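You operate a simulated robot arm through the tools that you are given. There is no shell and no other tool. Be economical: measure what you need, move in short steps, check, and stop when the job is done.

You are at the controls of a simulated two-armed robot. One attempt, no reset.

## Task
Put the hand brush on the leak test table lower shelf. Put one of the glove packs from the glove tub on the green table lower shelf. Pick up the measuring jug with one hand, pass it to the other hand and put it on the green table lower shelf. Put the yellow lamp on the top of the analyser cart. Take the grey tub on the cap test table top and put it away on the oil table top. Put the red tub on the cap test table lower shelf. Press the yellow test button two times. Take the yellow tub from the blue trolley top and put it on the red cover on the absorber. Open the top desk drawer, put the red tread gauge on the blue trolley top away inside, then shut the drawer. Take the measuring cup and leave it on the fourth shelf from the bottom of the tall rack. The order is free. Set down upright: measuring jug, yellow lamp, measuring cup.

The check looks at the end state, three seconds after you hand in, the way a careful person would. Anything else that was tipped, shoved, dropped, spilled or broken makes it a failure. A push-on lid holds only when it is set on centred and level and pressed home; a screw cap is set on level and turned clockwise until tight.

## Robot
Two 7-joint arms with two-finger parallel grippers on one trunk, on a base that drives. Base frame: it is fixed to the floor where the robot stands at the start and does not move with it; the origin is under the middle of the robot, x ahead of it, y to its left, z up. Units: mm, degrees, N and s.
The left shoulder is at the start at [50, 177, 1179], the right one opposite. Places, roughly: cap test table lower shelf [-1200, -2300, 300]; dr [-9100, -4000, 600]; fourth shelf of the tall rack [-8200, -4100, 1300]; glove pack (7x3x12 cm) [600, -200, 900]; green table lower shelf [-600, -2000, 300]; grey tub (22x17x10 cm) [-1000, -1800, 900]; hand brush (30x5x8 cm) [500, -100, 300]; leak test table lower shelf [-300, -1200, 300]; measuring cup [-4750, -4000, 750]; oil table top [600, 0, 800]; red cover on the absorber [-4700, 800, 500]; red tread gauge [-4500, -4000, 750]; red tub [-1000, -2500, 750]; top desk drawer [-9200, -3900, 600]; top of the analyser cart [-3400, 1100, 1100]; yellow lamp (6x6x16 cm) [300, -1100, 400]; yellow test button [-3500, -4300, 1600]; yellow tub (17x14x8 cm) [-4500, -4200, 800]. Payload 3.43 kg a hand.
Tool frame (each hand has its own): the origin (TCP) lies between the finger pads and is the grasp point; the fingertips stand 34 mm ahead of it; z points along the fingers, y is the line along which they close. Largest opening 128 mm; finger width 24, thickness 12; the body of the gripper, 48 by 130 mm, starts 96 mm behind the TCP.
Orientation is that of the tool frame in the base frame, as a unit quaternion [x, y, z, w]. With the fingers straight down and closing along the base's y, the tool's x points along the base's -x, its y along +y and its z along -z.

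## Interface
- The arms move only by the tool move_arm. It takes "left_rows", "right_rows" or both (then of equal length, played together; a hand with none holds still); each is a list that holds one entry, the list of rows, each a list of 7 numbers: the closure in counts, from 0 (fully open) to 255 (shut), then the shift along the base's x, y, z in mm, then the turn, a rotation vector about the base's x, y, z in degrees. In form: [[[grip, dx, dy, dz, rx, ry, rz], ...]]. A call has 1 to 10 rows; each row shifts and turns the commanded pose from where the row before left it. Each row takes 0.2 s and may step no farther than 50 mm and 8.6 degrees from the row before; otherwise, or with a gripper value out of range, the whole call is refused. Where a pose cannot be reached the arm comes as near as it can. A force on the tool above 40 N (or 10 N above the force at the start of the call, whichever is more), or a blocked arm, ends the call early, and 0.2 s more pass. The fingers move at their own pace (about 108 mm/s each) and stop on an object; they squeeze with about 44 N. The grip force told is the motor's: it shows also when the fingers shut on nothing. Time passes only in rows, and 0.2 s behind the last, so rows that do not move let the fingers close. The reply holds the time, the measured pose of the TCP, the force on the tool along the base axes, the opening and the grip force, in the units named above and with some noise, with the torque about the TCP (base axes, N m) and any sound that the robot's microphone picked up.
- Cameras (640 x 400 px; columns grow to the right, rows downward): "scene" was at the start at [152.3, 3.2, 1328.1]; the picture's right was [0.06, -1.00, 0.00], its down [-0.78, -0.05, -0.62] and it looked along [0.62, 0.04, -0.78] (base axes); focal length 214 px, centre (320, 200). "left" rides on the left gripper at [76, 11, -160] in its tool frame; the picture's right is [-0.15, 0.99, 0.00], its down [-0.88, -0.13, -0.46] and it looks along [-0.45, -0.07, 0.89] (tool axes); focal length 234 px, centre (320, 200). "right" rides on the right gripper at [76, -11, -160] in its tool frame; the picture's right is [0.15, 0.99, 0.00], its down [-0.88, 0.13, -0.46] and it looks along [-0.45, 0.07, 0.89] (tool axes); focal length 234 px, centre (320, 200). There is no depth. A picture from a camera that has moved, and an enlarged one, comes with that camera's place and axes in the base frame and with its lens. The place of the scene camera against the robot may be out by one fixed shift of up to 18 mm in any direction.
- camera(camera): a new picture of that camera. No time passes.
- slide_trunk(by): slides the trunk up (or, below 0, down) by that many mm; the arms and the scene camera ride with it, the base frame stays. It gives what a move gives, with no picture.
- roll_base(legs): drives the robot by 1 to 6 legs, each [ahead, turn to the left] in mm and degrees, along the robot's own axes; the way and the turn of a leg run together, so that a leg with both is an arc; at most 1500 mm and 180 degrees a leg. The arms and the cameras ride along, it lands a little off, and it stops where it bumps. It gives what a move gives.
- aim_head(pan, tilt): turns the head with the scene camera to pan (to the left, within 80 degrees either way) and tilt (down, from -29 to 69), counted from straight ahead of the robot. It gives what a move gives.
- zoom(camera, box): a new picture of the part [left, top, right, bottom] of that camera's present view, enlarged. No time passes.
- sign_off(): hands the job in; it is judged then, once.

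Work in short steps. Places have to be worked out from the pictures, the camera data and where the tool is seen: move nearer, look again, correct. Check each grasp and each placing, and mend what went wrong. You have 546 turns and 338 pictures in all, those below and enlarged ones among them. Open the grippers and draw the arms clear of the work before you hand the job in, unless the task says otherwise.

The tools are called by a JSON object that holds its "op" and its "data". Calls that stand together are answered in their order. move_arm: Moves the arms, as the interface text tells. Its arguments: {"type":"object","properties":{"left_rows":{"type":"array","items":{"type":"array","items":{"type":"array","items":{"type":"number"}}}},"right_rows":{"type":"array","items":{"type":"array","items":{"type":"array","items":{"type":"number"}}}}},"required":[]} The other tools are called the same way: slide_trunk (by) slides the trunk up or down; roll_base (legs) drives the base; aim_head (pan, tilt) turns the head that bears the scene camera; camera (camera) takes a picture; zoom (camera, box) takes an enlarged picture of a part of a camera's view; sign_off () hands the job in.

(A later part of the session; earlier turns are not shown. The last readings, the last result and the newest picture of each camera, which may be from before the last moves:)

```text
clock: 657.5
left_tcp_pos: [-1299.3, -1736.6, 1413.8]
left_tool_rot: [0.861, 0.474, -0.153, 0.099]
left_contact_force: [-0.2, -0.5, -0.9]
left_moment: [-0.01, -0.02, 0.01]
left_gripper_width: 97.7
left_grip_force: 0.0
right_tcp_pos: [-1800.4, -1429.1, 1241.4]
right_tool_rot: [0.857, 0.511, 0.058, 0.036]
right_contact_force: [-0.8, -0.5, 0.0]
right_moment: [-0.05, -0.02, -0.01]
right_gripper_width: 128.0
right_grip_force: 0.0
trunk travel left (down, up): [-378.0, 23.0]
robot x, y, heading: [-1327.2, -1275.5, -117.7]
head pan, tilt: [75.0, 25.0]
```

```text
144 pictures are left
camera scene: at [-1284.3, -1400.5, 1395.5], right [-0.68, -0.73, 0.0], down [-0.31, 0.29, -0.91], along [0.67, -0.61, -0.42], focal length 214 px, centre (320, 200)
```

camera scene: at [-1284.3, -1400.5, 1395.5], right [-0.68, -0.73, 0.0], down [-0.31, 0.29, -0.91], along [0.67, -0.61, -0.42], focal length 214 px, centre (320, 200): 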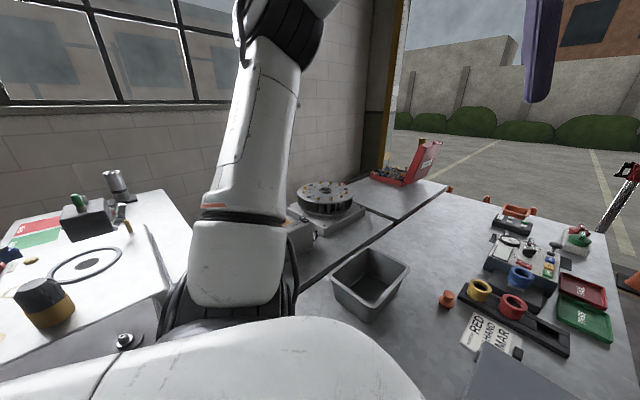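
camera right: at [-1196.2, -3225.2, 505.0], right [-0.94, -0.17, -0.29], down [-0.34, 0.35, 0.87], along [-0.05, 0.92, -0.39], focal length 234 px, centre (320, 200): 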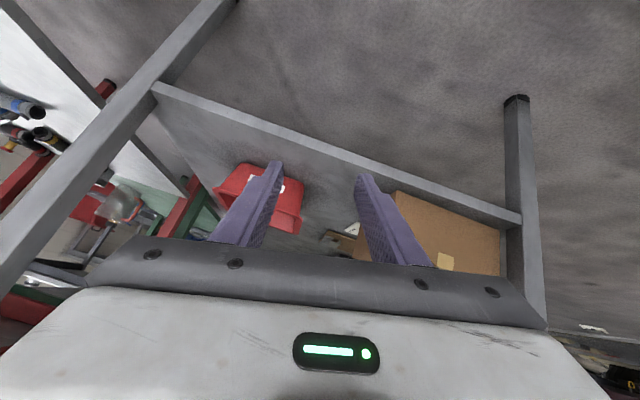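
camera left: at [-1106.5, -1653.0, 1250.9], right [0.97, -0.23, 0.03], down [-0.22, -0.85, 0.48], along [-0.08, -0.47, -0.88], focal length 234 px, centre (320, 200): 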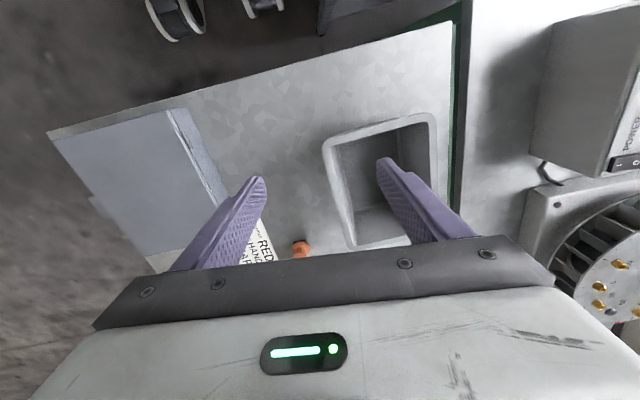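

Free. Moving ~110 west and facing south again with the trunk still high.

{"op": "roll_base", "data": {"legs": [[0, -62], [115, 0], [0, 90]]}}

{"op": "aim_head", "data": {"pan": 40, "tilt": 40}}

{"op": "camera", "data": {"camera": "scene"}}

```text
clock: 665.2
left_tcp_pos: [-1221.8, -1680.1, 1413.9]
left_tool_rot: [0.738, 0.65, -0.128, 0.13]
left_contact_force: [0.1, 0.3, 0.1]
left_moment: [0.01, -0.01, 0.02]
left_gripper_width: 97.9
left_grip_force: 0.1
right_tcp_pos: [-1805.6, -1616.0, 1241.3]
right_tool_rot: [0.725, 0.685, 0.065, 0.023]
right_contact_force: [0.4, -0.3, 0.1]
right_moment: [0.02, 0.01, 0.01]
right_gripper_width: 127.9
right_grip_force: 0.0
trunk travel left (down, up): [-378.0, 23.0]
robot x, y, heading: [-1439.1, -1276.4, -92.4]
head pan, tilt: [75.0, 25.0]
```

```text
clock: 666.2
left_tcp_pos: [-1221.3, -1679.9, 1414.0]
left_tool_rot: [0.737, 0.65, -0.128, 0.131]
left_contact_force: [-0.7, 0.0, 0.2]
left_moment: [0.02, 0.03, -0.01]
left_gripper_width: 97.8
left_grip_force: 0.1
right_tcp_pos: [-1805.8, -1615.4, 1240.5]
right_tool_rot: [0.725, 0.685, 0.065, 0.023]
right_contact_force: [-0.3, -0.4, -0.3]
right_moment: [-0.01, 0.01, -0.04]
right_gripper_width: 128.1
right_grip_force: 0.0
trunk travel left (down, up): [-378.0, 23.0]
robot x, y, heading: [-1440.6, -1269.6, -92.8]
head pan, tilt: [40.0, 40.0]
```

```text
143 pictures are left
camera scene: at [-1386.2, -1412.2, 1372.2], right [-0.79, -0.61, 0.0], down [-0.39, 0.51, -0.77], along [0.47, -0.61, -0.64], focal length 214 px, centre (320, 200)
```

scene: 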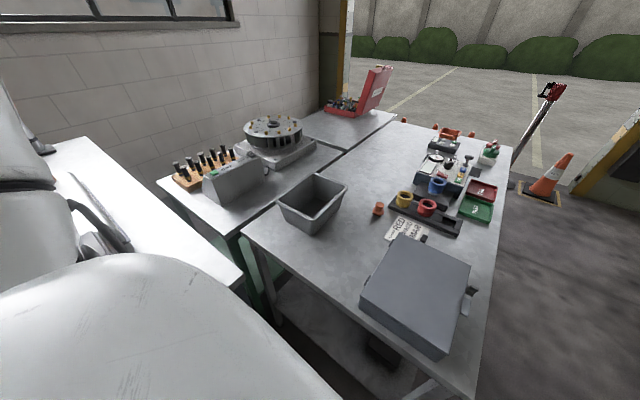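

Positioned further west with the trunk high. Bringing the left hand down to near the tub's west wall, pitching forward.

{"op": "move_arm", "data": {"left_rows": [[[90, 10, -15, -38, -2.4, 0, 0], [90, 10, -15, -38, -2.4, 0, 0], [90, 10, -15, -38, -2.4, 0, 0], [90, 10, -15, -38, -2.4, 0, 0], [90, 10, -15, -38, -2.4, 0, 0], [90, 10, -15, -38, -2.4, 0, 0], [90, 10, -15, -38, -2.4, 0, 0], [90, 10, -10, -38, -2.4, 0, 0], [90, 10, -10, -38, -2.4, 0, 0]]]}}

{"op": "camera", "data": {"camera": "left"}}

```text
clock: 668.2
left_tcp_pos: [-1129.8, -1805.7, 1070.6]
left_tool_rot: [0.701, 0.614, -0.248, 0.265]
left_contact_force: [-0.3, -0.7, -0.1]
left_moment: [-0.02, 0.0, -0.04]
left_gripper_width: 82.6
left_grip_force: 0.0
right_tcp_pos: [-1805.3, -1615.6, 1240.2]
right_tool_rot: [0.725, 0.685, 0.065, 0.023]
right_contact_force: [-0.1, -1.0, 0.0]
right_moment: [0.01, 0.03, -0.02]
right_gripper_width: 127.8
right_grip_force: 0.0
trunk travel left (down, up): [-378.0, 23.0]
robot x, y, heading: [-1442.8, -1272.3, -92.7]
head pan, tilt: [40.0, 40.0]
```

```text
142 pictures are left
camera left: at [-1106.5, -1643.1, 1136.4], right [0.96, -0.21, 0.17], down [-0.23, -0.32, 0.92], along [-0.14, -0.92, -0.36], focal length 234 px, centre (320, 200)
```

left: 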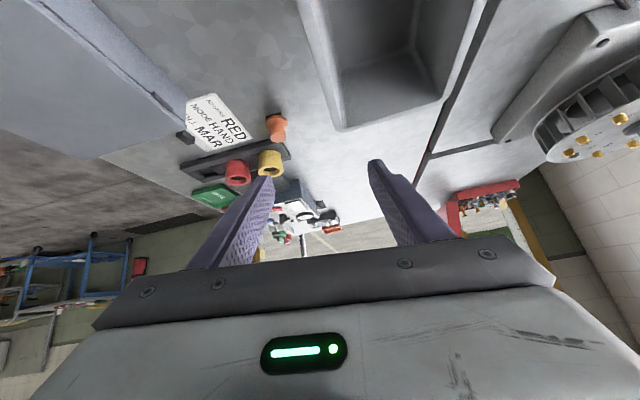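

West wall at x≈-1105 (rim ~900). Going to the pre-grasp above it.

{"op": "move_arm", "data": {"left_rows": [[[135, 9, 0, -40, 0, 0, 0], [135, 8, 0, -40, 0, 0, 0], [135, 8, 0, -40, 0, 0, 0]]]}}

{"op": "camera", "data": {"camera": "left"}}

```text
clock: 669.0
left_tcp_pos: [-1102.7, -1804.9, 949.0]
left_tool_rot: [0.7, 0.614, -0.247, 0.267]
left_contact_force: [0.5, -0.7, 0.1]
left_moment: [0.0, 0.01, -0.01]
left_gripper_width: 60.2
left_grip_force: 0.1
right_tcp_pos: [-1805.9, -1615.8, 1240.8]
right_tool_rot: [0.725, 0.685, 0.066, 0.023]
right_contact_force: [0.5, 0.0, -0.7]
right_moment: [-0.02, 0.03, -0.03]
right_gripper_width: 128.0
right_grip_force: 0.1
trunk travel left (down, up): [-378.0, 23.0]
robot x, y, heading: [-1439.7, -1270.6, -92.7]
head pan, tilt: [40.0, 40.0]
```

```text
141 pictures are left
camera left: at [-1081.1, -1642.4, 1016.1], right [0.96, -0.21, 0.17], down [-0.23, -0.32, 0.92], along [-0.14, -0.92, -0.36], focal length 234 px, centre (320, 200)
```

left: 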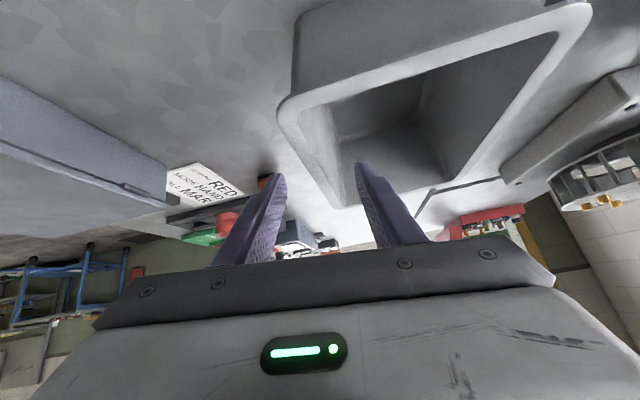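

Wall lies between the fingers. Aligning yaw +8°, advancing, closing.

{"op": "move_arm", "data": {"left_rows": [[[135, 0, 0, 0, 0, 0, 8], [135, -1, -15, -17, 0, 0, 0], [135, -1, -15, -17, 0, 0, 0], [135, -1, -16, -18, 0, 0, 0], [135, 0, 0, 0, 0, 0, 0]]]}}

{"op": "camera", "data": {"camera": "left"}}

```text
clock: 670.2
left_tcp_pos: [-1110.1, -1852.6, 900.3]
left_tool_rot: [0.655, 0.662, -0.228, 0.284]
left_contact_force: [-0.1, -1.0, 0.5]
left_moment: [0.01, -0.02, 0.0]
left_gripper_width: 60.5
left_grip_force: 0.0
right_tcp_pos: [-1804.8, -1615.4, 1240.7]
right_tool_rot: [0.725, 0.685, 0.066, 0.023]
right_contact_force: [0.6, -0.4, -0.6]
right_moment: [-0.02, -0.02, 0.02]
right_gripper_width: 127.9
right_grip_force: 0.1
trunk travel left (down, up): [-378.0, 23.0]
robot x, y, heading: [-1444.4, -1270.5, -92.6]
head pan, tilt: [40.0, 40.0]
```

```text
140 pictures are left
camera left: at [-1108.7, -1688.1, 966.3], right [0.98, -0.07, 0.17], down [-0.18, -0.35, 0.92], along [-0.01, -0.93, -0.36], focal length 234 px, centre (320, 200)
```

left: 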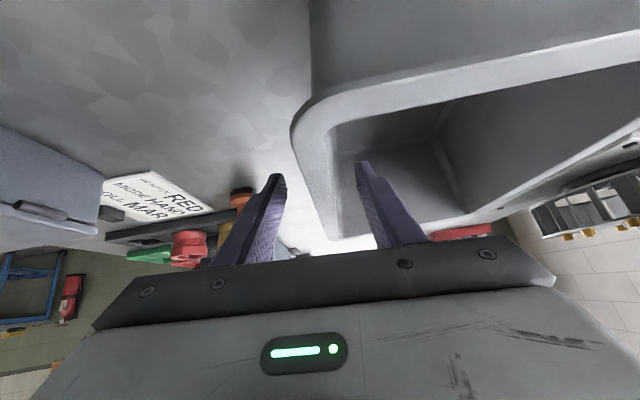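

Wall centred. Closing and test-lifting.

{"op": "move_arm", "data": {"left_rows": [[[135, 0, 0, -8, 0, 0, 0], [200, 0, 0, 0, 0, 0, 0], [255, 0, 0, 0, 0, 0, 0], [255, 0, 0, 0, 0, 0, 0], [255, 0, 0, 0, 0, 0, 0], [255, 0, 0, 10, 0, 0, 0], [255, 0, 0, 20, 0, 0, 0], [255, 0, 0, 30, 0, 0, 0]]]}}

{"op": "camera", "data": {"camera": "left"}}

```text
clock: 672.0
left_tcp_pos: [-1109.5, -1850.7, 949.5]
left_tool_rot: [0.656, 0.662, -0.227, 0.283]
left_contact_force: [-0.2, -0.5, -1.4]
left_moment: [-0.03, 0.11, -0.04]
left_gripper_width: 11.9
left_grip_force: 43.5
right_tcp_pos: [-1806.1, -1615.3, 1241.4]
right_tool_rot: [0.725, 0.685, 0.066, 0.023]
right_contact_force: [0.1, 0.2, -0.7]
right_moment: [-0.01, 0.0, 0.0]
right_gripper_width: 128.0
right_grip_force: 0.1
trunk travel left (down, up): [-378.0, 23.0]
robot x, y, heading: [-1442.8, -1268.7, -92.5]
head pan, tilt: [40.0, 40.0]
```

```text
139 pictures are left
camera left: at [-1108.1, -1685.9, 1016.4], right [0.98, -0.07, 0.17], down [-0.18, -0.35, 0.92], along [-0.01, -0.93, -0.36], focal length 234 px, centre (320, 200)
```

left: 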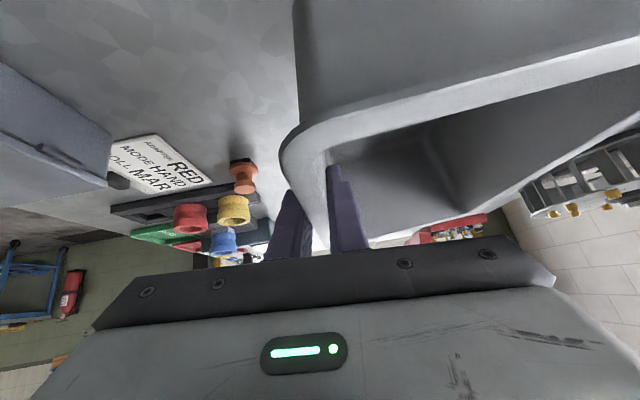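

Grey tub held. Raising it, then turning away west and driving round to the oil table.

{"op": "move_arm", "data": {"left_rows": [[[255, 0, 10, 40, 0, 0, 0], [255, 0, 15, 40, 0, 0, 0], [255, 0, 20, 40, 0, 0, 0], [255, 0, 20, 30, 0, 0, 0]]]}}

{"op": "roll_base", "data": {"legs": [[0, -88], [200, 0], [0, -90], [900, 0], [0, -90]]}}

{"op": "aim_head", "data": {"pan": 25, "tilt": 35}}

{"op": "camera", "data": {"camera": "scene"}}

```text
clock: 673.0
left_tcp_pos: [-1108.3, -1784.6, 1101.4]
left_tool_rot: [0.656, 0.662, -0.228, 0.283]
left_contact_force: [-0.4, -1.1, -2.1]
left_moment: [-0.03, 0.15, 0.03]
left_gripper_width: 12.2
left_grip_force: 44.1
right_tcp_pos: [-1806.7, -1615.4, 1241.8]
right_tool_rot: [0.725, 0.685, 0.066, 0.024]
right_contact_force: [-0.6, 0.9, 0.0]
right_moment: [-0.04, 0.0, -0.01]
right_gripper_width: 127.9
right_grip_force: 0.1
trunk travel left (down, up): [-378.0, 23.0]
robot x, y, heading: [-1444.5, -1272.1, -92.4]
head pan, tilt: [40.0, 40.0]
```

```text
clock: 690.4
left_tcp_pos: [-1113.5, -36.1, 1100.7]
left_tool_rot: [-0.011, 0.931, 0.041, 0.362]
left_contact_force: [-0.3, -0.5, -3.3]
left_moment: [-0.13, 0.02, 0.0]
left_gripper_width: 11.8
left_grip_force: 44.0
right_tcp_pos: [-1271.3, -735.1, 1242.6]
right_tool_rot: [0.02, 0.997, 0.062, -0.031]
right_contact_force: [0.7, 0.9, 0.7]
right_moment: [-0.02, 0.01, 0.03]
right_gripper_width: 127.9
right_grip_force: 0.0
trunk travel left (down, up): [-378.0, 23.0]
robot x, y, heading: [-1619.3, -380.6, -1.7]
head pan, tilt: [40.0, 40.0]
```

```text
clock: 691.1
left_tcp_pos: [-1113.8, -36.6, 1101.1]
left_tool_rot: [-0.012, 0.932, 0.041, 0.361]
left_contact_force: [0.7, -0.6, -2.7]
left_moment: [-0.16, -0.02, -0.08]
left_gripper_width: 11.8
left_grip_force: 44.2
right_tcp_pos: [-1271.9, -735.2, 1242.2]
right_tool_rot: [0.02, 0.997, 0.062, -0.03]
right_contact_force: [0.6, 0.7, 0.0]
right_moment: [-0.02, 0.02, 0.0]
right_gripper_width: 128.1
right_grip_force: 0.1
trunk travel left (down, up): [-378.0, 23.0]
robot x, y, heading: [-1619.0, -378.3, -1.5]
head pan, tilt: [25.0, 35.0]
```

```text
138 pictures are left
camera scene: at [-1462.6, -345.0, 1379.6], right [0.4, -0.92, 0.0], down [-0.53, -0.23, -0.82], along [0.75, 0.33, -0.57], focal length 214 px, centre (320, 200)
```

scene: 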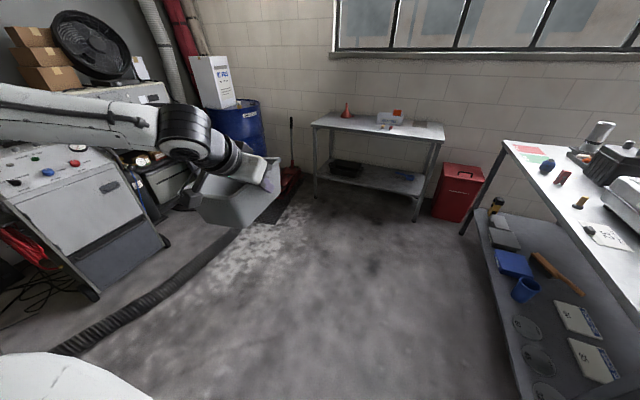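

Driving to the oil table.

{"op": "roll_base", "data": {"legs": [[0, 13.5], [1450, 0], [0, -12]]}}

{"op": "aim_head", "data": {"pan": 15, "tilt": 45}}

{"op": "camera", "data": {"camera": "scene"}}

```text
clock: 700.0
left_tcp_pos: [316.8, 258.1, 1100.8]
left_tool_rot: [-0.017, 0.931, 0.043, 0.361]
left_contact_force: [0.5, 0.2, -1.9]
left_moment: [-0.14, -0.1, -0.21]
left_gripper_width: 11.9
left_grip_force: 43.8
right_tcp_pos: [167.6, -442.7, 1240.8]
right_tool_rot: [0.014, 0.998, 0.062, -0.03]
right_contact_force: [0.1, -0.3, 0.9]
right_moment: [0.03, 0.0, 0.01]
right_gripper_width: 128.0
right_grip_force: 0.2
trunk travel left (down, up): [-378.0, 23.0]
robot x, y, heading: [-189.8, -89.2, -0.7]
head pan, tilt: [25.0, 35.0]
```

```text
clock: 700.7
left_tcp_pos: [316.5, 257.9, 1101.4]
left_tool_rot: [-0.017, 0.932, 0.043, 0.36]
left_contact_force: [-0.7, 0.3, -2.3]
left_moment: [-0.13, 0.0, 0.19]
left_gripper_width: 11.8
left_grip_force: 43.8
right_tcp_pos: [168.0, -442.8, 1242.1]
right_tool_rot: [0.016, 0.997, 0.063, -0.031]
right_contact_force: [-0.9, -0.7, 0.2]
right_moment: [0.01, 0.0, 0.01]
right_gripper_width: 128.0
right_grip_force: 0.1
trunk travel left (down, up): [-378.0, 23.0]
robot x, y, heading: [-185.2, -86.5, -1.2]
head pan, tilt: [15.0, 45.0]
```

```text
137 pictures are left
camera scene: at [-29.5, -70.3, 1364.9], right [0.24, -0.97, 0.0], down [-0.69, -0.17, -0.71], along [0.69, 0.17, -0.71], focal length 214 px, centre (320, 200)
```

scene: 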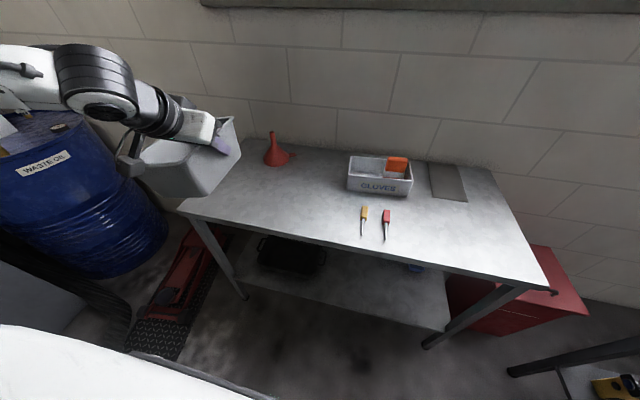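

Forward 100, then bringing the tub inward over the free left-front of the table, levelling it by about 12°.

{"op": "roll_base", "data": {"legs": [[100, 0]]}}

{"op": "move_arm", "data": {"left_rows": [[[255, 6, -20, -10, 2.4, 0, 0], [255, 6, -22, -10, 2.4, 0, 0], [255, 6, -22, -10, 2.4, 0, 0], [255, 6, -22, -15, 2.4, 0, 0], [255, 6, -22, -15, 2.4, 0, 0], [255, 6, -20, -20, 0, 0, 0]]]}}

{"op": "camera", "data": {"camera": "scene"}}

{"op": "camera", "data": {"camera": "left"}}

```text
clock: 701.9
left_tcp_pos: [418.9, 256.7, 1100.8]
left_tool_rot: [-0.017, 0.932, 0.043, 0.36]
left_contact_force: [-0.7, 0.2, -2.5]
left_moment: [-0.08, 0.08, 0.2]
left_gripper_width: 11.6
left_grip_force: 43.9
right_tcp_pos: [268.6, -445.2, 1241.5]
right_tool_rot: [0.016, 0.997, 0.062, -0.03]
right_contact_force: [0.5, 0.4, -0.8]
right_moment: [0.0, 0.01, -0.02]
right_gripper_width: 128.1
right_grip_force: 0.2
trunk travel left (down, up): [-378.0, 23.0]
robot x, y, heading: [-87.6, -92.2, -1.2]
head pan, tilt: [15.0, 45.0]
```

```text
clock: 703.3
left_tcp_pos: [455.0, 127.4, 1020.7]
left_tool_rot: [0.021, 0.921, 0.14, 0.362]
left_contact_force: [0.5, -0.7, -2.2]
left_moment: [-0.19, -0.01, 0.01]
left_gripper_width: 11.4
left_grip_force: 43.9
right_tcp_pos: [267.1, -444.0, 1240.7]
right_tool_rot: [0.016, 0.997, 0.063, -0.031]
right_contact_force: [1.5, 0.0, 0.2]
right_moment: [-0.01, 0.02, 0.03]
right_gripper_width: 127.8
right_grip_force: 0.0
trunk travel left (down, up): [-378.0, 23.0]
robot x, y, heading: [-84.8, -89.3, -0.8]
head pan, tilt: [15.0, 45.0]
```

```text
136 pictures are left
camera scene: at [71.2, -72.4, 1364.8], right [0.24, -0.97, 0.0], down [-0.69, -0.17, -0.71], along [0.69, 0.17, -0.71], focal length 214 px, centre (320, 200)
```

scene: 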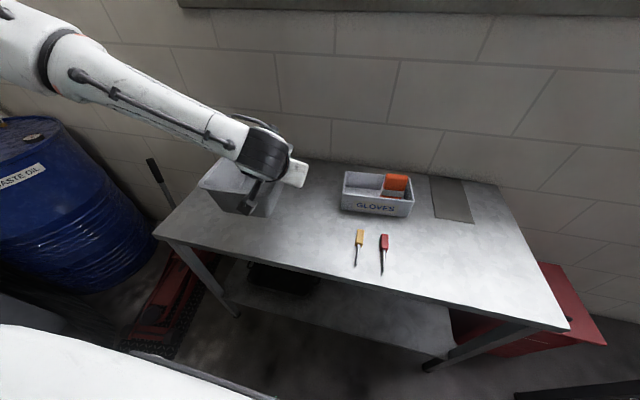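

```text
135 pictures are left
camera left: at [290.2, 110.8, 1084.6], right [0.05, 0.93, 0.37], down [0.35, -0.36, 0.86], along [0.93, 0.09, -0.34], focal length 234 px, centre (320, 200)
```

left: 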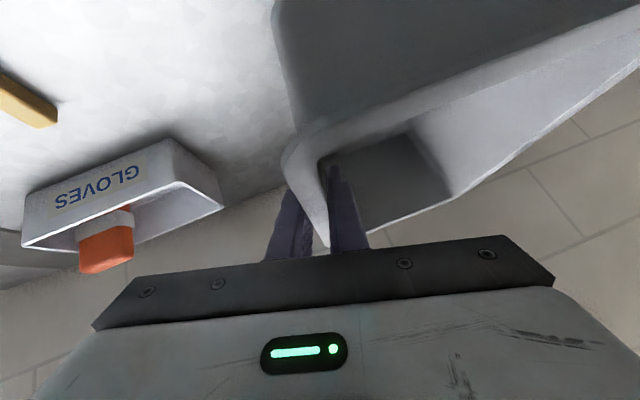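

Tub looks level. Shifting a bit back/right to clear the funnel and lowering.

{"op": "move_arm", "data": {"left_rows": [[[255, -12, -10, -25, 0, 0, 0], [255, -12, -10, -25, 0, 0, 0], [255, 0, 0, -30, 0, 0, 0], [255, 0, 0, -25, 0, 0, 0], [255, 0, 0, -8, 0, 0, 0]]]}}

{"op": "aim_head", "data": {"pan": 25, "tilt": 45}}

{"op": "camera", "data": {"camera": "scene"}}

```text
clock: 704.5
left_tcp_pos: [422.8, 140.8, 934.6]
left_tool_rot: [0.022, 0.922, 0.138, 0.361]
left_contact_force: [-0.3, 0.1, -2.6]
left_moment: [-0.15, -0.02, 0.02]
left_gripper_width: 11.7
left_grip_force: 43.5
left hand out of reach, approached as far as the arm can: row 2, 3, 4, 5
right_tcp_pos: [267.2, -445.3, 1241.0]
right_tool_rot: [0.015, 0.997, 0.062, -0.03]
right_contact_force: [0.0, 0.7, -0.4]
right_moment: [-0.02, -0.01, -0.02]
right_gripper_width: 128.2
right_grip_force: 0.0
trunk travel left (down, up): [-378.0, 23.0]
robot x, y, heading: [-89.0, -91.1, -1.2]
head pan, tilt: [15.0, 45.0]
```

```text
clock: 705.2
left_tcp_pos: [422.9, 139.1, 935.3]
left_tool_rot: [0.022, 0.922, 0.139, 0.361]
left_contact_force: [-0.1, 0.2, -1.4]
left_moment: [-0.12, -0.09, -0.2]
left_gripper_width: 10.7
left_grip_force: 44.3
right_tcp_pos: [267.2, -444.1, 1240.3]
right_tool_rot: [0.016, 0.997, 0.062, -0.031]
right_contact_force: [0.4, 0.9, -0.2]
right_moment: [0.01, 0.02, 0.01]
right_gripper_width: 128.0
right_grip_force: 0.2
trunk travel left (down, up): [-378.0, 23.0]
robot x, y, heading: [-86.2, -92.6, -1.0]
head pan, tilt: [25.0, 45.0]
```

```text
134 pictures are left
camera scene: at [66.1, -59.2, 1364.9], right [0.41, -0.91, 0.0], down [-0.65, -0.29, -0.71], along [0.65, 0.29, -0.71], focal length 214 px, centre (320, 200)
```

scene: 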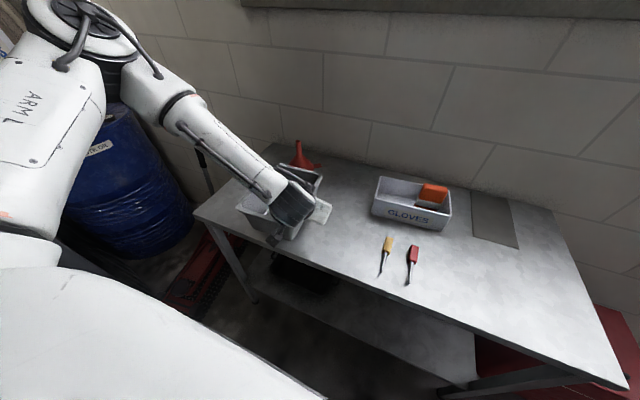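

Lowering with the trunk.

{"op": "slide_trunk", "data": {"by": -25}}

{"op": "slide_trunk", "data": {"by": -8}}

{"op": "slide_trunk", "data": {"by": -6}}

```text
clock: 705.9
left_tcp_pos: [423.6, 139.8, 911.1]
left_tool_rot: [0.022, 0.922, 0.138, 0.361]
left_contact_force: [-0.5, -0.7, -2.2]
left_moment: [-0.57, 0.2, 0.68]
left_gripper_width: 10.8
left_grip_force: 44.0
right_tcp_pos: [266.4, -445.1, 1216.2]
right_tool_rot: [0.016, 0.997, 0.062, -0.03]
right_contact_force: [-0.2, -0.7, -0.5]
right_moment: [-0.01, -0.04, 0.02]
right_gripper_width: 127.9
right_grip_force: 0.1
trunk travel left (down, up): [-353.0, 48.0]
robot x, y, heading: [-84.5, -93.3, -1.3]
head pan, tilt: [25.0, 45.0]
```

```text
clock: 706.5
left_tcp_pos: [421.1, 139.3, 902.4]
left_tool_rot: [0.021, 0.923, 0.138, 0.36]
left_contact_force: [0.7, 0.9, -1.5]
left_moment: [-0.06, -0.07, -0.16]
left_gripper_width: 10.8
left_grip_force: 44.1
right_tcp_pos: [267.3, -444.6, 1208.1]
right_tool_rot: [0.014, 0.997, 0.062, -0.03]
right_contact_force: [0.3, 0.2, 0.3]
right_moment: [-0.01, -0.01, -0.01]
right_gripper_width: 128.1
right_grip_force: 0.1
trunk travel left (down, up): [-345.0, 56.0]
robot x, y, heading: [-86.3, -88.8, -1.1]
head pan, tilt: [25.0, 45.0]
```

```text
clock: 707.0
left_tcp_pos: [423.0, 139.6, 897.7]
left_tool_rot: [0.022, 0.921, 0.138, 0.363]
left_contact_force: [-5.0, -1.6, 6.4]
left_moment: [0.23, -1.19, 1.04]
left_gripper_width: 10.5
left_grip_force: 43.9
right_tcp_pos: [266.5, -444.9, 1202.5]
right_tool_rot: [0.016, 0.998, 0.062, -0.029]
right_contact_force: [0.3, 0.2, 0.5]
right_moment: [-0.01, 0.02, -0.03]
right_gripper_width: 128.1
right_grip_force: 0.1
trunk travel left (down, up): [-339.0, 62.0]
robot x, y, heading: [-90.9, -91.4, -1.1]
head pan, tilt: [25.0, 45.0]
```

Contact. Opening, then rising with the trunk.

{"op": "slide_trunk", "data": {"by": -3}}

{"op": "move_arm", "data": {"left_rows": [[[225, 0, 0, 0, 0, 0, 0], [200, 0, 0, 0, 0, 0, 0], [170, 0, 0, 0, 0, 0, 0], [140, 0, 0, 0, 0, 0, 0]]]}}

{"op": "slide_trunk", "data": {"by": 64}}

{"op": "camera", "data": {"camera": "left"}}

```text
clock: 707.5
left_tcp_pos: [422.4, 138.9, 894.6]
left_tool_rot: [0.022, 0.922, 0.138, 0.361]
left_contact_force: [-0.3, -1.8, 6.1]
left_moment: [0.22, -0.99, 1.07]
left_gripper_width: 11.0
left_grip_force: 43.6
right_tcp_pos: [265.3, -444.6, 1200.0]
right_tool_rot: [0.016, 0.998, 0.062, -0.029]
right_contact_force: [0.3, 0.1, -0.4]
right_moment: [-0.03, 0.03, -0.02]
right_gripper_width: 128.0
right_grip_force: 0.1
trunk travel left (down, up): [-336.0, 65.0]
robot x, y, heading: [-85.2, -90.1, -1.1]
head pan, tilt: [25.0, 45.0]
```

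```text
clock: 708.5
left_tcp_pos: [420.9, 140.6, 893.7]
left_tool_rot: [0.022, 0.922, 0.139, 0.361]
left_contact_force: [1.0, 0.0, 0.5]
left_moment: [-0.01, 0.03, 0.04]
left_gripper_width: 57.6
left_grip_force: 0.1
right_tcp_pos: [267.9, -445.6, 1199.7]
right_tool_rot: [0.016, 0.997, 0.063, -0.03]
right_contact_force: [1.1, 0.5, 0.3]
right_moment: [0.0, 0.0, 0.01]
right_gripper_width: 128.0
right_grip_force: 0.0
trunk travel left (down, up): [-336.0, 65.0]
robot x, y, heading: [-85.1, -93.7, -1.5]
head pan, tilt: [25.0, 45.0]
```

```text
clock: 709.6
left_tcp_pos: [423.2, 139.7, 956.5]
left_tool_rot: [0.022, 0.922, 0.139, 0.36]
left_contact_force: [-0.4, -0.1, 0.4]
left_moment: [-0.03, -0.01, -0.01]
left_gripper_width: 57.7
left_grip_force: 0.2
right_tcp_pos: [267.1, -444.3, 1262.4]
right_tool_rot: [0.016, 0.997, 0.063, -0.031]
right_contact_force: [-0.2, 0.0, 0.3]
right_moment: [0.0, 0.0, 0.0]
right_gripper_width: 128.1
right_grip_force: 0.0
trunk travel left (down, up): [-400.0, 1.0]
robot x, y, heading: [-86.2, -90.9, -0.8]
head pan, tilt: [25.0, 45.0]
```

```text
133 pictures are left
camera left: at [258.8, 123.3, 1021.8], right [0.05, 0.93, 0.37], down [0.35, -0.36, 0.86], along [0.93, 0.09, -0.35], focal length 234 px, centre (320, 200)
```

left: 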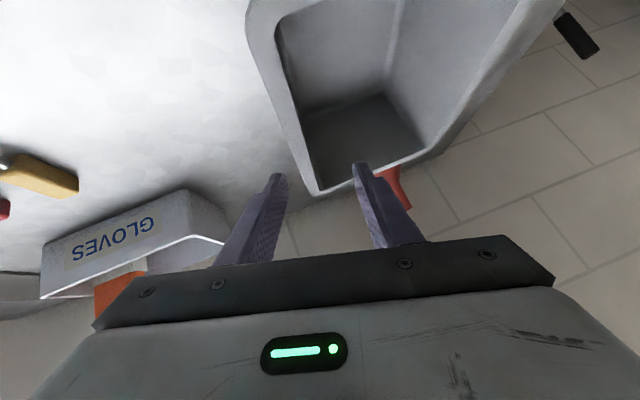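

Tub set down. Lifting the hand away and checking the funnel.

{"op": "move_arm", "data": {"left_rows": [[[100, -10, 0, 40, 0, 0, 0], [60, -15, 0, 40, 0, 0, 0], [0, -20, 0, 40, 0, 0, 0], [0, -20, 0, 20, 0, 0, 0]]]}}

{"op": "roll_base", "data": {"legs": [[-250, 0]]}}

{"op": "camera", "data": {"camera": "scene"}}

```text
clock: 710.6
left_tcp_pos: [356.5, 141.4, 1099.4]
left_tool_rot: [0.021, 0.922, 0.14, 0.36]
left_contact_force: [0.0, -0.6, 0.7]
left_moment: [-0.04, -0.01, 0.03]
left_gripper_width: 128.2
left_grip_force: 0.1
right_tcp_pos: [266.2, -444.2, 1265.3]
right_tool_rot: [0.016, 0.997, 0.063, -0.03]
right_contact_force: [0.0, -0.9, -0.6]
right_moment: [0.0, -0.01, -0.02]
right_gripper_width: 128.1
right_grip_force: 0.1
trunk travel left (down, up): [-400.0, 1.0]
robot x, y, heading: [-84.3, -90.9, -1.1]
head pan, tilt: [25.0, 45.0]
```

```text
clock: 712.4
left_tcp_pos: [106.9, 147.0, 1098.0]
left_tool_rot: [0.021, 0.922, 0.139, 0.36]
left_contact_force: [0.0, 0.2, 0.6]
left_moment: [0.0, -0.03, 0.04]
left_gripper_width: 128.0
left_grip_force: 0.0
right_tcp_pos: [15.5, -439.5, 1264.5]
right_tool_rot: [0.015, 0.998, 0.061, -0.03]
right_contact_force: [-1.1, 0.6, 0.2]
right_moment: [-0.02, -0.02, 0.03]
right_gripper_width: 128.1
right_grip_force: 0.1
trunk travel left (down, up): [-400.0, 1.0]
robot x, y, heading: [-336.7, -83.6, -0.8]
head pan, tilt: [25.0, 45.0]
```

```text
132 pictures are left
camera scene: at [-185.3, -54.5, 1387.0], right [0.41, -0.91, 0.0], down [-0.65, -0.29, -0.71], along [0.65, 0.29, -0.71], focal length 214 px, centre (320, 200)
```

scene: 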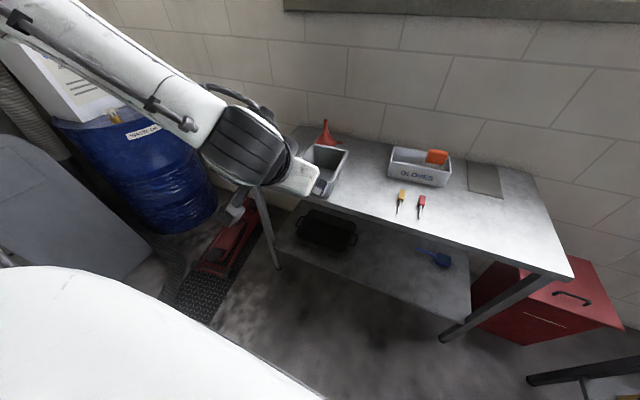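

Grey tub is in place. Next the lamp: flipping the left arm low via the left-side column.

{"op": "move_arm", "data": {"left_rows": [[[0, -31, 27, -5, -1.3, 4.8, 0], [0, -31, 27, -5, -1.3, 4.8, 0], [0, -31, 27, -5, -1.3, 4.8, 0], [0, -31, 27, -5, -1.3, 4.8, 0], [0, -31, 27, -5, -1.3, 4.8, 0], [0, -31, 27, -5, -1.3, 4.8, 0], [0, -31, 27, -5, -1.3, 4.8, 0], [0, -31, 27, -5, -1.3, 4.8, 0], [0, -31, 27, -5, -1.3, 4.8, 0]]]}}

{"op": "move_arm", "data": {"left_rows": [[[0, 0, 0, -45, 0, 0, 0], [0, 0, 0, -45, 0, 0, 0], [0, 0, 0, -45, 0, 0, 0], [0, 0, 0, -45, 0, 0, 0], [0, 0, 0, -45, 0, 0, 0], [0, 0, 0, -45, 0, 0, 0], [0, 0, 0, -45, 0, 0, 0], [0, 0, 0, -45, 0, 0, 0], [0, 0, 0, -45, 0, 0, 0], [0, 0, 0, -45, 0, 0, 0]]]}}

```text
clock: 714.4
left_tcp_pos: [-135.3, 390.6, 1059.4]
left_tool_rot: [0.034, 0.999, 0.028, -0.004]
left_contact_force: [-0.3, 0.0, -0.5]
left_moment: [0.02, -0.01, -0.04]
left_gripper_width: 128.0
left_grip_force: 0.1
left hand out of reach, approached as far as the arm can: row 1, 2, 3, 4
right_tcp_pos: [15.7, -440.0, 1263.8]
right_tool_rot: [0.015, 0.997, 0.063, -0.03]
right_contact_force: [0.6, 0.5, -0.3]
right_moment: [-0.02, 0.01, 0.05]
right_gripper_width: 127.9
right_grip_force: 0.0
trunk travel left (down, up): [-400.0, 1.0]
robot x, y, heading: [-339.9, -87.2, -1.1]
head pan, tilt: [25.0, 45.0]
```

```text
clock: 716.6
left_tcp_pos: [-134.8, 389.4, 615.5]
left_tool_rot: [0.035, 0.999, 0.028, -0.003]
left_contact_force: [0.2, 0.0, 0.1]
left_moment: [0.01, 0.0, 0.0]
left_gripper_width: 128.1
left_grip_force: 0.1
right_tcp_pos: [16.6, -440.7, 1262.2]
right_tool_rot: [0.015, 0.998, 0.062, -0.03]
right_contact_force: [0.7, 0.1, 0.1]
right_moment: [0.0, -0.03, -0.01]
right_gripper_width: 128.1
right_grip_force: 0.0
trunk travel left (down, up): [-400.0, 1.0]
robot x, y, heading: [-336.2, -84.4, -1.3]
head pan, tilt: [25.0, 45.0]
```

Left arm is low. Lowering the trunk 200, turning to heading −75, then extending the left arm for the lamp.

{"op": "slide_trunk", "data": {"by": -200}}

{"op": "roll_base", "data": {"legs": [[-100, 0], [0, -74]]}}

{"op": "move_arm", "data": {"left_rows": [[[0, 0, -39, 5, -4.8, -1.3, 0], [0, 0, -39, 5, -4.8, -1.3, 0], [0, 0, -39, 5, -4.8, -1.3, 0], [0, 0, -39, 5, -4.8, -1.3, 0], [0, 0, -39, 5, -4.8, -1.3, 0], [0, -5, -39, 0, -4.8, -1.3, 0], [0, -5, -39, 0, -4.8, -1.3, 0], [0, -5, -39, 0, -4.8, -1.3, 0], [0, -5, -39, 0, -4.8, -1.3, 0]]]}}

{"op": "camera", "data": {"camera": "left"}}

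```text
clock: 718.8
left_tcp_pos: [-135.2, 389.7, 416.3]
left_tool_rot: [0.035, 0.999, 0.029, -0.004]
left_contact_force: [0.7, -0.1, -1.0]
left_moment: [0.03, 0.03, -0.01]
left_gripper_width: 128.1
left_grip_force: 0.0
right_tcp_pos: [16.9, -440.1, 1063.6]
right_tool_rot: [0.015, 0.997, 0.062, -0.031]
right_contact_force: [-0.1, 0.0, 0.6]
right_moment: [0.0, 0.05, -0.03]
right_gripper_width: 128.0
right_grip_force: 0.0
trunk travel left (down, up): [-200.0, 201.0]
robot x, y, heading: [-335.6, -84.1, -0.8]
head pan, tilt: [25.0, 45.0]
```

```text
clock: 723.0
left_tcp_pos: [76.2, -132.5, 415.1]
left_tool_rot: [0.619, 0.785, 0.026, 0.014]
left_contact_force: [0.4, -0.2, -0.7]
left_moment: [-0.01, 0.01, -0.02]
left_gripper_width: 128.2
left_grip_force: 0.1
right_tcp_pos: [-669.7, -526.7, 1064.3]
right_tool_rot: [0.602, 0.796, 0.068, 0.012]
right_contact_force: [0.7, -0.6, -0.9]
right_moment: [0.02, 0.04, 0.01]
right_gripper_width: 127.8
right_grip_force: 0.0
trunk travel left (down, up): [-200.0, 201.0]
robot x, y, heading: [-435.3, -82.5, -73.4]
head pan, tilt: [25.0, 45.0]
```

```text
clock: 725.0
left_tcp_pos: [56.1, -483.2, 440.0]
left_tool_rot: [0.565, 0.734, -0.203, 0.318]
left_contact_force: [0.6, 0.2, 0.2]
left_moment: [0.03, 0.0, 0.0]
left_gripper_width: 127.9
left_grip_force: 0.1
right_tcp_pos: [-668.0, -526.0, 1063.4]
right_tool_rot: [0.602, 0.796, 0.069, 0.012]
right_contact_force: [0.5, -0.2, -0.7]
right_moment: [0.0, 0.01, 0.01]
right_gripper_width: 128.0
right_grip_force: 0.1
trunk travel left (down, up): [-200.0, 201.0]
robot x, y, heading: [-436.6, -85.0, -73.3]
head pan, tilt: [25.0, 45.0]
```

```text
131 pictures are left
camera left: at [16.5, -321.6, 500.9], right [0.97, 0.17, 0.16], down [-0.09, -0.35, 0.93], along [0.22, -0.92, -0.32], focal length 234 px, centre (320, 200)
```

left: 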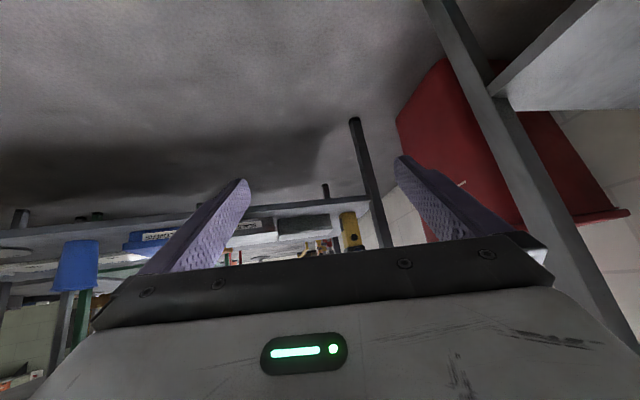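

Lamp near (262,-1040). Shifting the hand 37 left, 25 down, then driving 430 along the heading and looking.

{"op": "move_arm", "data": {"left_rows": [[[0, 18, 5, -12, 0, 0, 0], [0, 18, 5, -12, 0, 0, 0]]]}}

{"op": "roll_base", "data": {"legs": [[430, 0]]}}

{"op": "camera", "data": {"camera": "left"}}

```text
clock: 725.6
left_tcp_pos: [92.3, -472.8, 417.3]
left_tool_rot: [0.565, 0.733, -0.203, 0.319]
left_contact_force: [-0.5, 0.8, 0.3]
left_moment: [-0.01, 0.01, 0.01]
left_gripper_width: 128.0
left_grip_force: 0.1
right_tcp_pos: [-668.2, -527.1, 1063.1]
right_tool_rot: [0.602, 0.795, 0.068, 0.013]
right_contact_force: [-0.8, 0.0, 0.3]
right_moment: [0.0, 0.03, -0.01]
right_gripper_width: 127.7
right_grip_force: 0.0
trunk travel left (down, up): [-200.0, 201.0]
robot x, y, heading: [-438.1, -81.8, -73.7]
head pan, tilt: [25.0, 45.0]
```

```text
clock: 728.3
left_tcp_pos: [212.7, -889.2, 416.7]
left_tool_rot: [0.566, 0.733, -0.203, 0.318]
left_contact_force: [-0.4, 0.4, 0.6]
left_moment: [0.01, 0.01, 0.02]
left_gripper_width: 128.1
left_grip_force: 0.1
right_tcp_pos: [-548.4, -940.9, 1062.9]
right_tool_rot: [0.603, 0.795, 0.069, 0.012]
right_contact_force: [-0.2, 0.0, 0.2]
right_moment: [0.05, -0.02, 0.0]
right_gripper_width: 127.9
right_grip_force: 0.0
trunk travel left (down, up): [-200.0, 201.0]
robot x, y, heading: [-314.4, -494.8, -73.9]
head pan, tilt: [25.0, 45.0]
```

```text
130 pictures are left
camera left: at [173.9, -728.0, 477.7], right [0.97, 0.17, 0.16], down [-0.09, -0.35, 0.93], along [0.22, -0.92, -0.33], focal length 234 px, centre (320, 200)
```

left: 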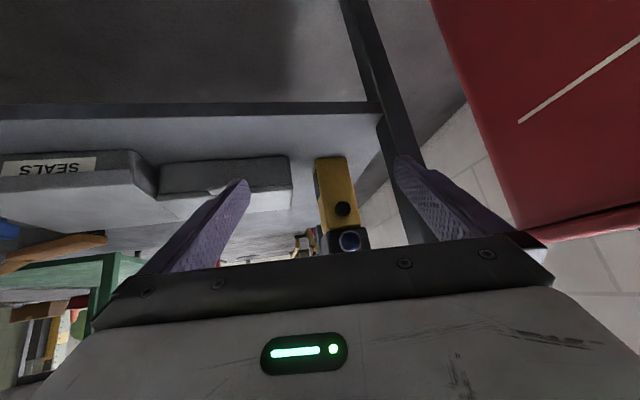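

Lamp axis ≈ (280,-1040); the leg is clear enough at this height. Narrowing the opening to 90 mm, shifting 22 left, then driving 110.

{"op": "move_arm", "data": {"left_rows": [[[76, 21, 6, -4, 0, 0, 0], [76, 0, 0, 0, 0, 0, 0]]]}}

{"op": "roll_base", "data": {"legs": [[100, 0]]}}

{"op": "camera", "data": {"camera": "left"}}

```text
clock: 728.9
left_tcp_pos: [235.0, -884.7, 412.3]
left_tool_rot: [0.566, 0.733, -0.204, 0.318]
left_contact_force: [-0.7, 1.2, 0.8]
left_moment: [0.02, 0.01, -0.04]
left_gripper_width: 89.8
left_grip_force: 0.0
right_tcp_pos: [-548.0, -940.1, 1063.5]
right_tool_rot: [0.603, 0.794, 0.068, 0.012]
right_contact_force: [-0.5, 0.3, 0.1]
right_moment: [-0.01, 0.01, -0.01]
right_gripper_width: 128.2
right_grip_force: 0.1
trunk travel left (down, up): [-200.0, 201.0]
robot x, y, heading: [-312.7, -498.8, -73.9]
head pan, tilt: [25.0, 45.0]
```

```text
clock: 730.0
left_tcp_pos: [262.3, -978.5, 411.0]
left_tool_rot: [0.566, 0.733, -0.204, 0.318]
left_contact_force: [-0.1, 0.5, -0.2]
left_moment: [-0.02, 0.0, 0.01]
left_gripper_width: 89.8
left_grip_force: 0.0
right_tcp_pos: [-520.2, -1037.0, 1064.3]
right_tool_rot: [0.603, 0.795, 0.067, 0.012]
right_contact_force: [-0.6, -0.5, 0.1]
right_moment: [-0.01, 0.02, 0.01]
right_gripper_width: 128.1
right_grip_force: 0.0
trunk travel left (down, up): [-200.0, 201.0]
robot x, y, heading: [-289.0, -595.9, -73.8]
head pan, tilt: [25.0, 45.0]
```

```text
129 pictures are left
camera left: at [223.3, -817.2, 472.8], right [0.97, 0.17, 0.16], down [-0.09, -0.35, 0.93], along [0.22, -0.92, -0.33], focal length 234 px, centre (320, 200)
```

left: 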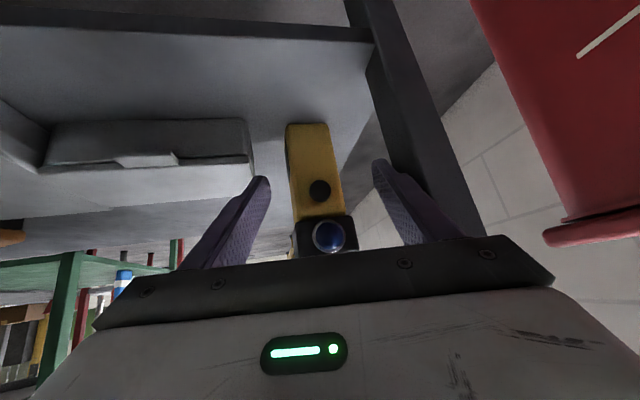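

Lamp is centred. Driving 58 more and closing.

{"op": "roll_base", "data": {"legs": [[58, 0]]}}

{"op": "move_arm", "data": {"left_rows": [[[110, 0, 0, 0, 0, 0, 0], [140, 0, 0, 0, 0, 0, 0], [255, 0, 0, 0, 0, 0, 0], [255, 0, 0, 0, 0, 0, 0], [255, 0, 0, 0, 0, 0, 0]]]}}

{"op": "camera", "data": {"camera": "left"}}

```text
clock: 731.0
left_tcp_pos: [277.8, -1036.4, 413.0]
left_tool_rot: [0.567, 0.732, -0.204, 0.319]
left_contact_force: [-4.1, -2.5, 1.0]
left_moment: [0.28, -0.3, 0.1]
left_gripper_width: 89.8
left_grip_force: 0.1
right_tcp_pos: [-503.1, -1091.8, 1063.0]
right_tool_rot: [0.604, 0.794, 0.068, 0.013]
right_contact_force: [-0.1, -0.2, 0.8]
right_moment: [-0.02, 0.01, -0.03]
right_gripper_width: 128.1
right_grip_force: 0.0
trunk travel left (down, up): [-200.0, 201.0]
robot x, y, heading: [-268.2, -647.5, -73.8]
head pan, tilt: [25.0, 45.0]
```

```text
clock: 732.2
left_tcp_pos: [276.8, -1036.9, 413.4]
left_tool_rot: [0.566, 0.732, -0.204, 0.319]
left_contact_force: [-1.6, 0.3, 2.4]
left_moment: [-0.07, 0.28, -0.11]
left_gripper_width: 62.0
left_grip_force: 44.3
right_tcp_pos: [-504.9, -1090.4, 1063.2]
right_tool_rot: [0.603, 0.794, 0.068, 0.013]
right_contact_force: [-0.2, 0.2, -0.9]
right_moment: [0.01, -0.02, 0.03]
right_gripper_width: 127.8
right_grip_force: 0.1
trunk travel left (down, up): [-200.0, 201.0]
robot x, y, heading: [-273.2, -651.1, -73.9]
head pan, tilt: [25.0, 45.0]
```

```text
128 pictures are left
camera left: at [239.3, -874.5, 473.5], right [0.97, 0.17, 0.16], down [-0.1, -0.35, 0.93], along [0.22, -0.92, -0.32], focal length 234 px, centre (320, 200)
```

left: 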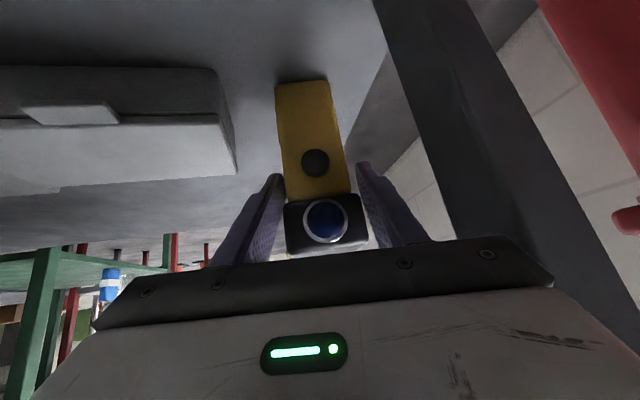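

Lamp gripped. Lifting with the trunk and backing out.

{"op": "slide_trunk", "data": {"by": 45}}

{"op": "roll_base", "data": {"legs": [[-500, 0]]}}

{"op": "camera", "data": {"camera": "left"}}

```text
clock: 733.1
left_tcp_pos: [278.7, -1036.2, 456.6]
left_tool_rot: [0.567, 0.732, -0.205, 0.319]
left_contact_force: [-2.9, -0.2, -1.1]
left_moment: [0.13, -0.26, 0.19]
left_gripper_width: 61.7
left_grip_force: 43.8
right_tcp_pos: [-504.3, -1091.6, 1108.3]
right_tool_rot: [0.604, 0.794, 0.068, 0.013]
right_contact_force: [-0.7, 0.2, 0.4]
right_moment: [0.02, 0.01, -0.04]
right_gripper_width: 127.9
right_grip_force: 0.0
trunk travel left (down, up): [-245.0, 156.0]
robot x, y, heading: [-272.4, -648.1, -73.6]
head pan, tilt: [25.0, 45.0]
```

```text
clock: 736.0
left_tcp_pos: [138.7, -549.7, 457.6]
left_tool_rot: [0.563, 0.735, -0.202, 0.32]
left_contact_force: [0.5, 0.1, -2.7]
left_moment: [0.06, -0.03, 0.04]
left_gripper_width: 61.5
left_grip_force: 43.6
right_tcp_pos: [-642.8, -611.9, 1109.0]
right_tool_rot: [0.601, 0.796, 0.067, 0.013]
right_contact_force: [0.0, -0.1, -0.3]
right_moment: [0.03, -0.02, 0.02]
right_gripper_width: 127.8
right_grip_force: 0.0
trunk travel left (down, up): [-245.0, 156.0]
robot x, y, heading: [-411.4, -168.9, -73.5]
head pan, tilt: [25.0, 45.0]
```

```text
127 pictures are left
camera left: at [98.7, -388.4, 518.2], right [0.97, 0.18, 0.16], down [-0.09, -0.35, 0.93], along [0.22, -0.92, -0.32], focal length 234 px, centre (320, 200)
```

left: 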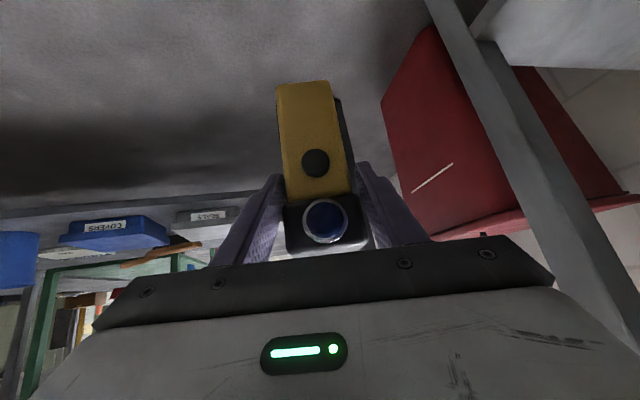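

Flipping the left arm (with lamp) up via its side column.

{"op": "move_arm", "data": {"left_rows": [[[255, -6, 40, 5, 4.8, 1.42, 0], [255, -6, 40, 5, 4.8, 1.42, 0], [255, -6, 40, 5, 4.8, 1.42, 0], [255, -6, 40, 5, 4.8, 1.42, 0], [255, -6, 40, 5, 4.8, 1.42, 0], [255, -6, 40, 5, 4.8, 1.42, 0], [255, -6, 40, 5, 4.8, 1.42, 0], [255, -6, 40, 5, 4.8, 1.42, 0], [255, -6, 40, 5, 4.8, 1.42, 0]]]}}

{"op": "move_arm", "data": {"left_rows": [[[255, 5, 1, 45, 0, 0, 0], [255, 5, 1, 45, 0, 0, 0], [255, 5, 1, 45, 0, 0, 0], [255, 5, 1, 45, 0, 0, 0], [255, 5, 1, 45, 0, 0, 0], [255, 5, 1, 45, 0, 0, 0], [255, 5, 1, 45, 0, 0, 0], [255, 5, 1, 45, 0, 0, 0], [255, 5, 1, 45, 0, 0, 0], [255, 5, 1, 45, 0, 0, 0]]]}}

{"op": "move_arm", "data": {"left_rows": [[[255, 15, 0, 40, 0, 0, 0], [255, 10, -10, 40, 0, 0, 0], [255, 5, -25, 30, 0, 0, 0], [255, -20, -35, 20, 0, 0, 0], [255, -25, -40, 0, 0, 0, 0], [255, -25, -40, 0, 0, 0, 0], [255, -25, -40, 0, 0, 0, 0]]]}}

{"op": "aim_head", "data": {"pan": 45, "tilt": 15}}

{"op": "camera", "data": {"camera": "scene"}}

```text
clock: 738.0
left_tcp_pos: [85.2, -190.3, 500.7]
left_tool_rot: [0.616, 0.788, 0.021, 0.008]
left_contact_force: [1.3, -0.3, -2.5]
left_moment: [0.02, -0.02, 0.02]
left_gripper_width: 60.0
left_grip_force: 43.4
right_tcp_pos: [-642.8, -612.0, 1109.9]
right_tool_rot: [0.601, 0.796, 0.069, 0.013]
right_contact_force: [0.1, -0.5, -0.4]
right_moment: [0.0, -0.01, 0.0]
right_gripper_width: 127.9
right_grip_force: 0.1
trunk travel left (down, up): [-245.0, 156.0]
robot x, y, heading: [-414.7, -170.1, -73.6]
head pan, tilt: [25.0, 45.0]
```

```text
clock: 740.2
left_tcp_pos: [112.8, -185.9, 824.6]
left_tool_rot: [0.614, 0.789, 0.021, 0.008]
left_contact_force: [0.0, 1.0, -2.5]
left_moment: [-0.06, -0.01, -0.02]
left_gripper_width: 59.9
left_grip_force: 44.0
left hand out of reach, approached as far as the arm can: row 6, 7, 8, 9
right_tcp_pos: [-644.3, -610.3, 1109.1]
right_tool_rot: [0.6, 0.797, 0.066, 0.014]
right_contact_force: [-0.2, 0.4, -0.3]
right_moment: [-0.02, -0.04, -0.01]
right_gripper_width: 128.0
right_grip_force: 0.1
trunk travel left (down, up): [-245.0, 156.0]
robot x, y, heading: [-409.3, -167.1, -73.0]
head pan, tilt: [25.0, 45.0]
```

```text
clock: 741.8
left_tcp_pos: [126.8, -359.2, 955.3]
left_tool_rot: [0.619, 0.785, 0.016, 0.004]
left_contact_force: [0.2, -0.7, -2.6]
left_moment: [-0.02, -0.01, 0.01]
left_gripper_width: 60.0
left_grip_force: 43.7
left hand out of reach, approached as far as the arm can: row 5, 6, 7
right_tcp_pos: [-642.5, -611.9, 1107.8]
right_tool_rot: [0.6, 0.797, 0.069, 0.012]
right_contact_force: [0.7, 0.8, 0.2]
right_moment: [0.0, 0.0, 0.0]
right_gripper_width: 128.1
right_grip_force: 0.0
trunk travel left (down, up): [-245.0, 156.0]
robot x, y, heading: [-415.8, -168.8, -73.4]
head pan, tilt: [25.0, 45.0]
```

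```text
clock: 742.8
left_tcp_pos: [126.8, -357.1, 954.6]
left_tool_rot: [0.619, 0.785, 0.016, 0.004]
left_contact_force: [-0.6, 0.1, -3.0]
left_moment: [-0.04, 0.03, -0.02]
left_gripper_width: 59.8
left_grip_force: 43.5
right_tcp_pos: [-642.7, -611.0, 1108.8]
right_tool_rot: [0.6, 0.797, 0.068, 0.013]
right_contact_force: [-0.4, 1.1, -0.6]
right_moment: [-0.04, 0.02, 0.0]
right_gripper_width: 128.1
right_grip_force: 0.1
trunk travel left (down, up): [-245.0, 156.0]
robot x, y, heading: [-411.3, -168.7, -73.3]
head pan, tilt: [45.0, 15.0]
```

```text
126 pictures are left
camera scene: at [-302.9, -281.2, 1278.6], right [-0.47, -0.88, 0.0], down [-0.23, 0.12, -0.97], along [0.85, -0.46, -0.26], focal length 214 px, centre (320, 200)
```

scene: 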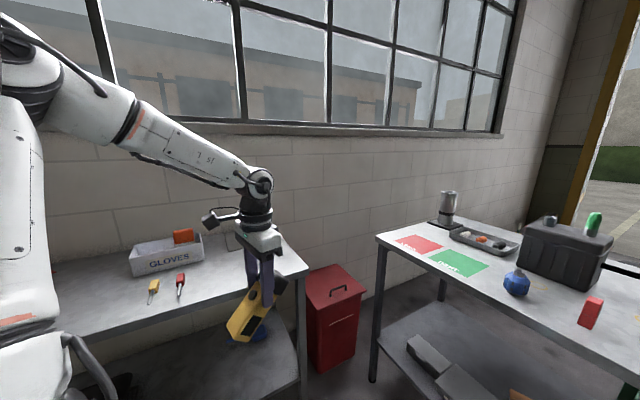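

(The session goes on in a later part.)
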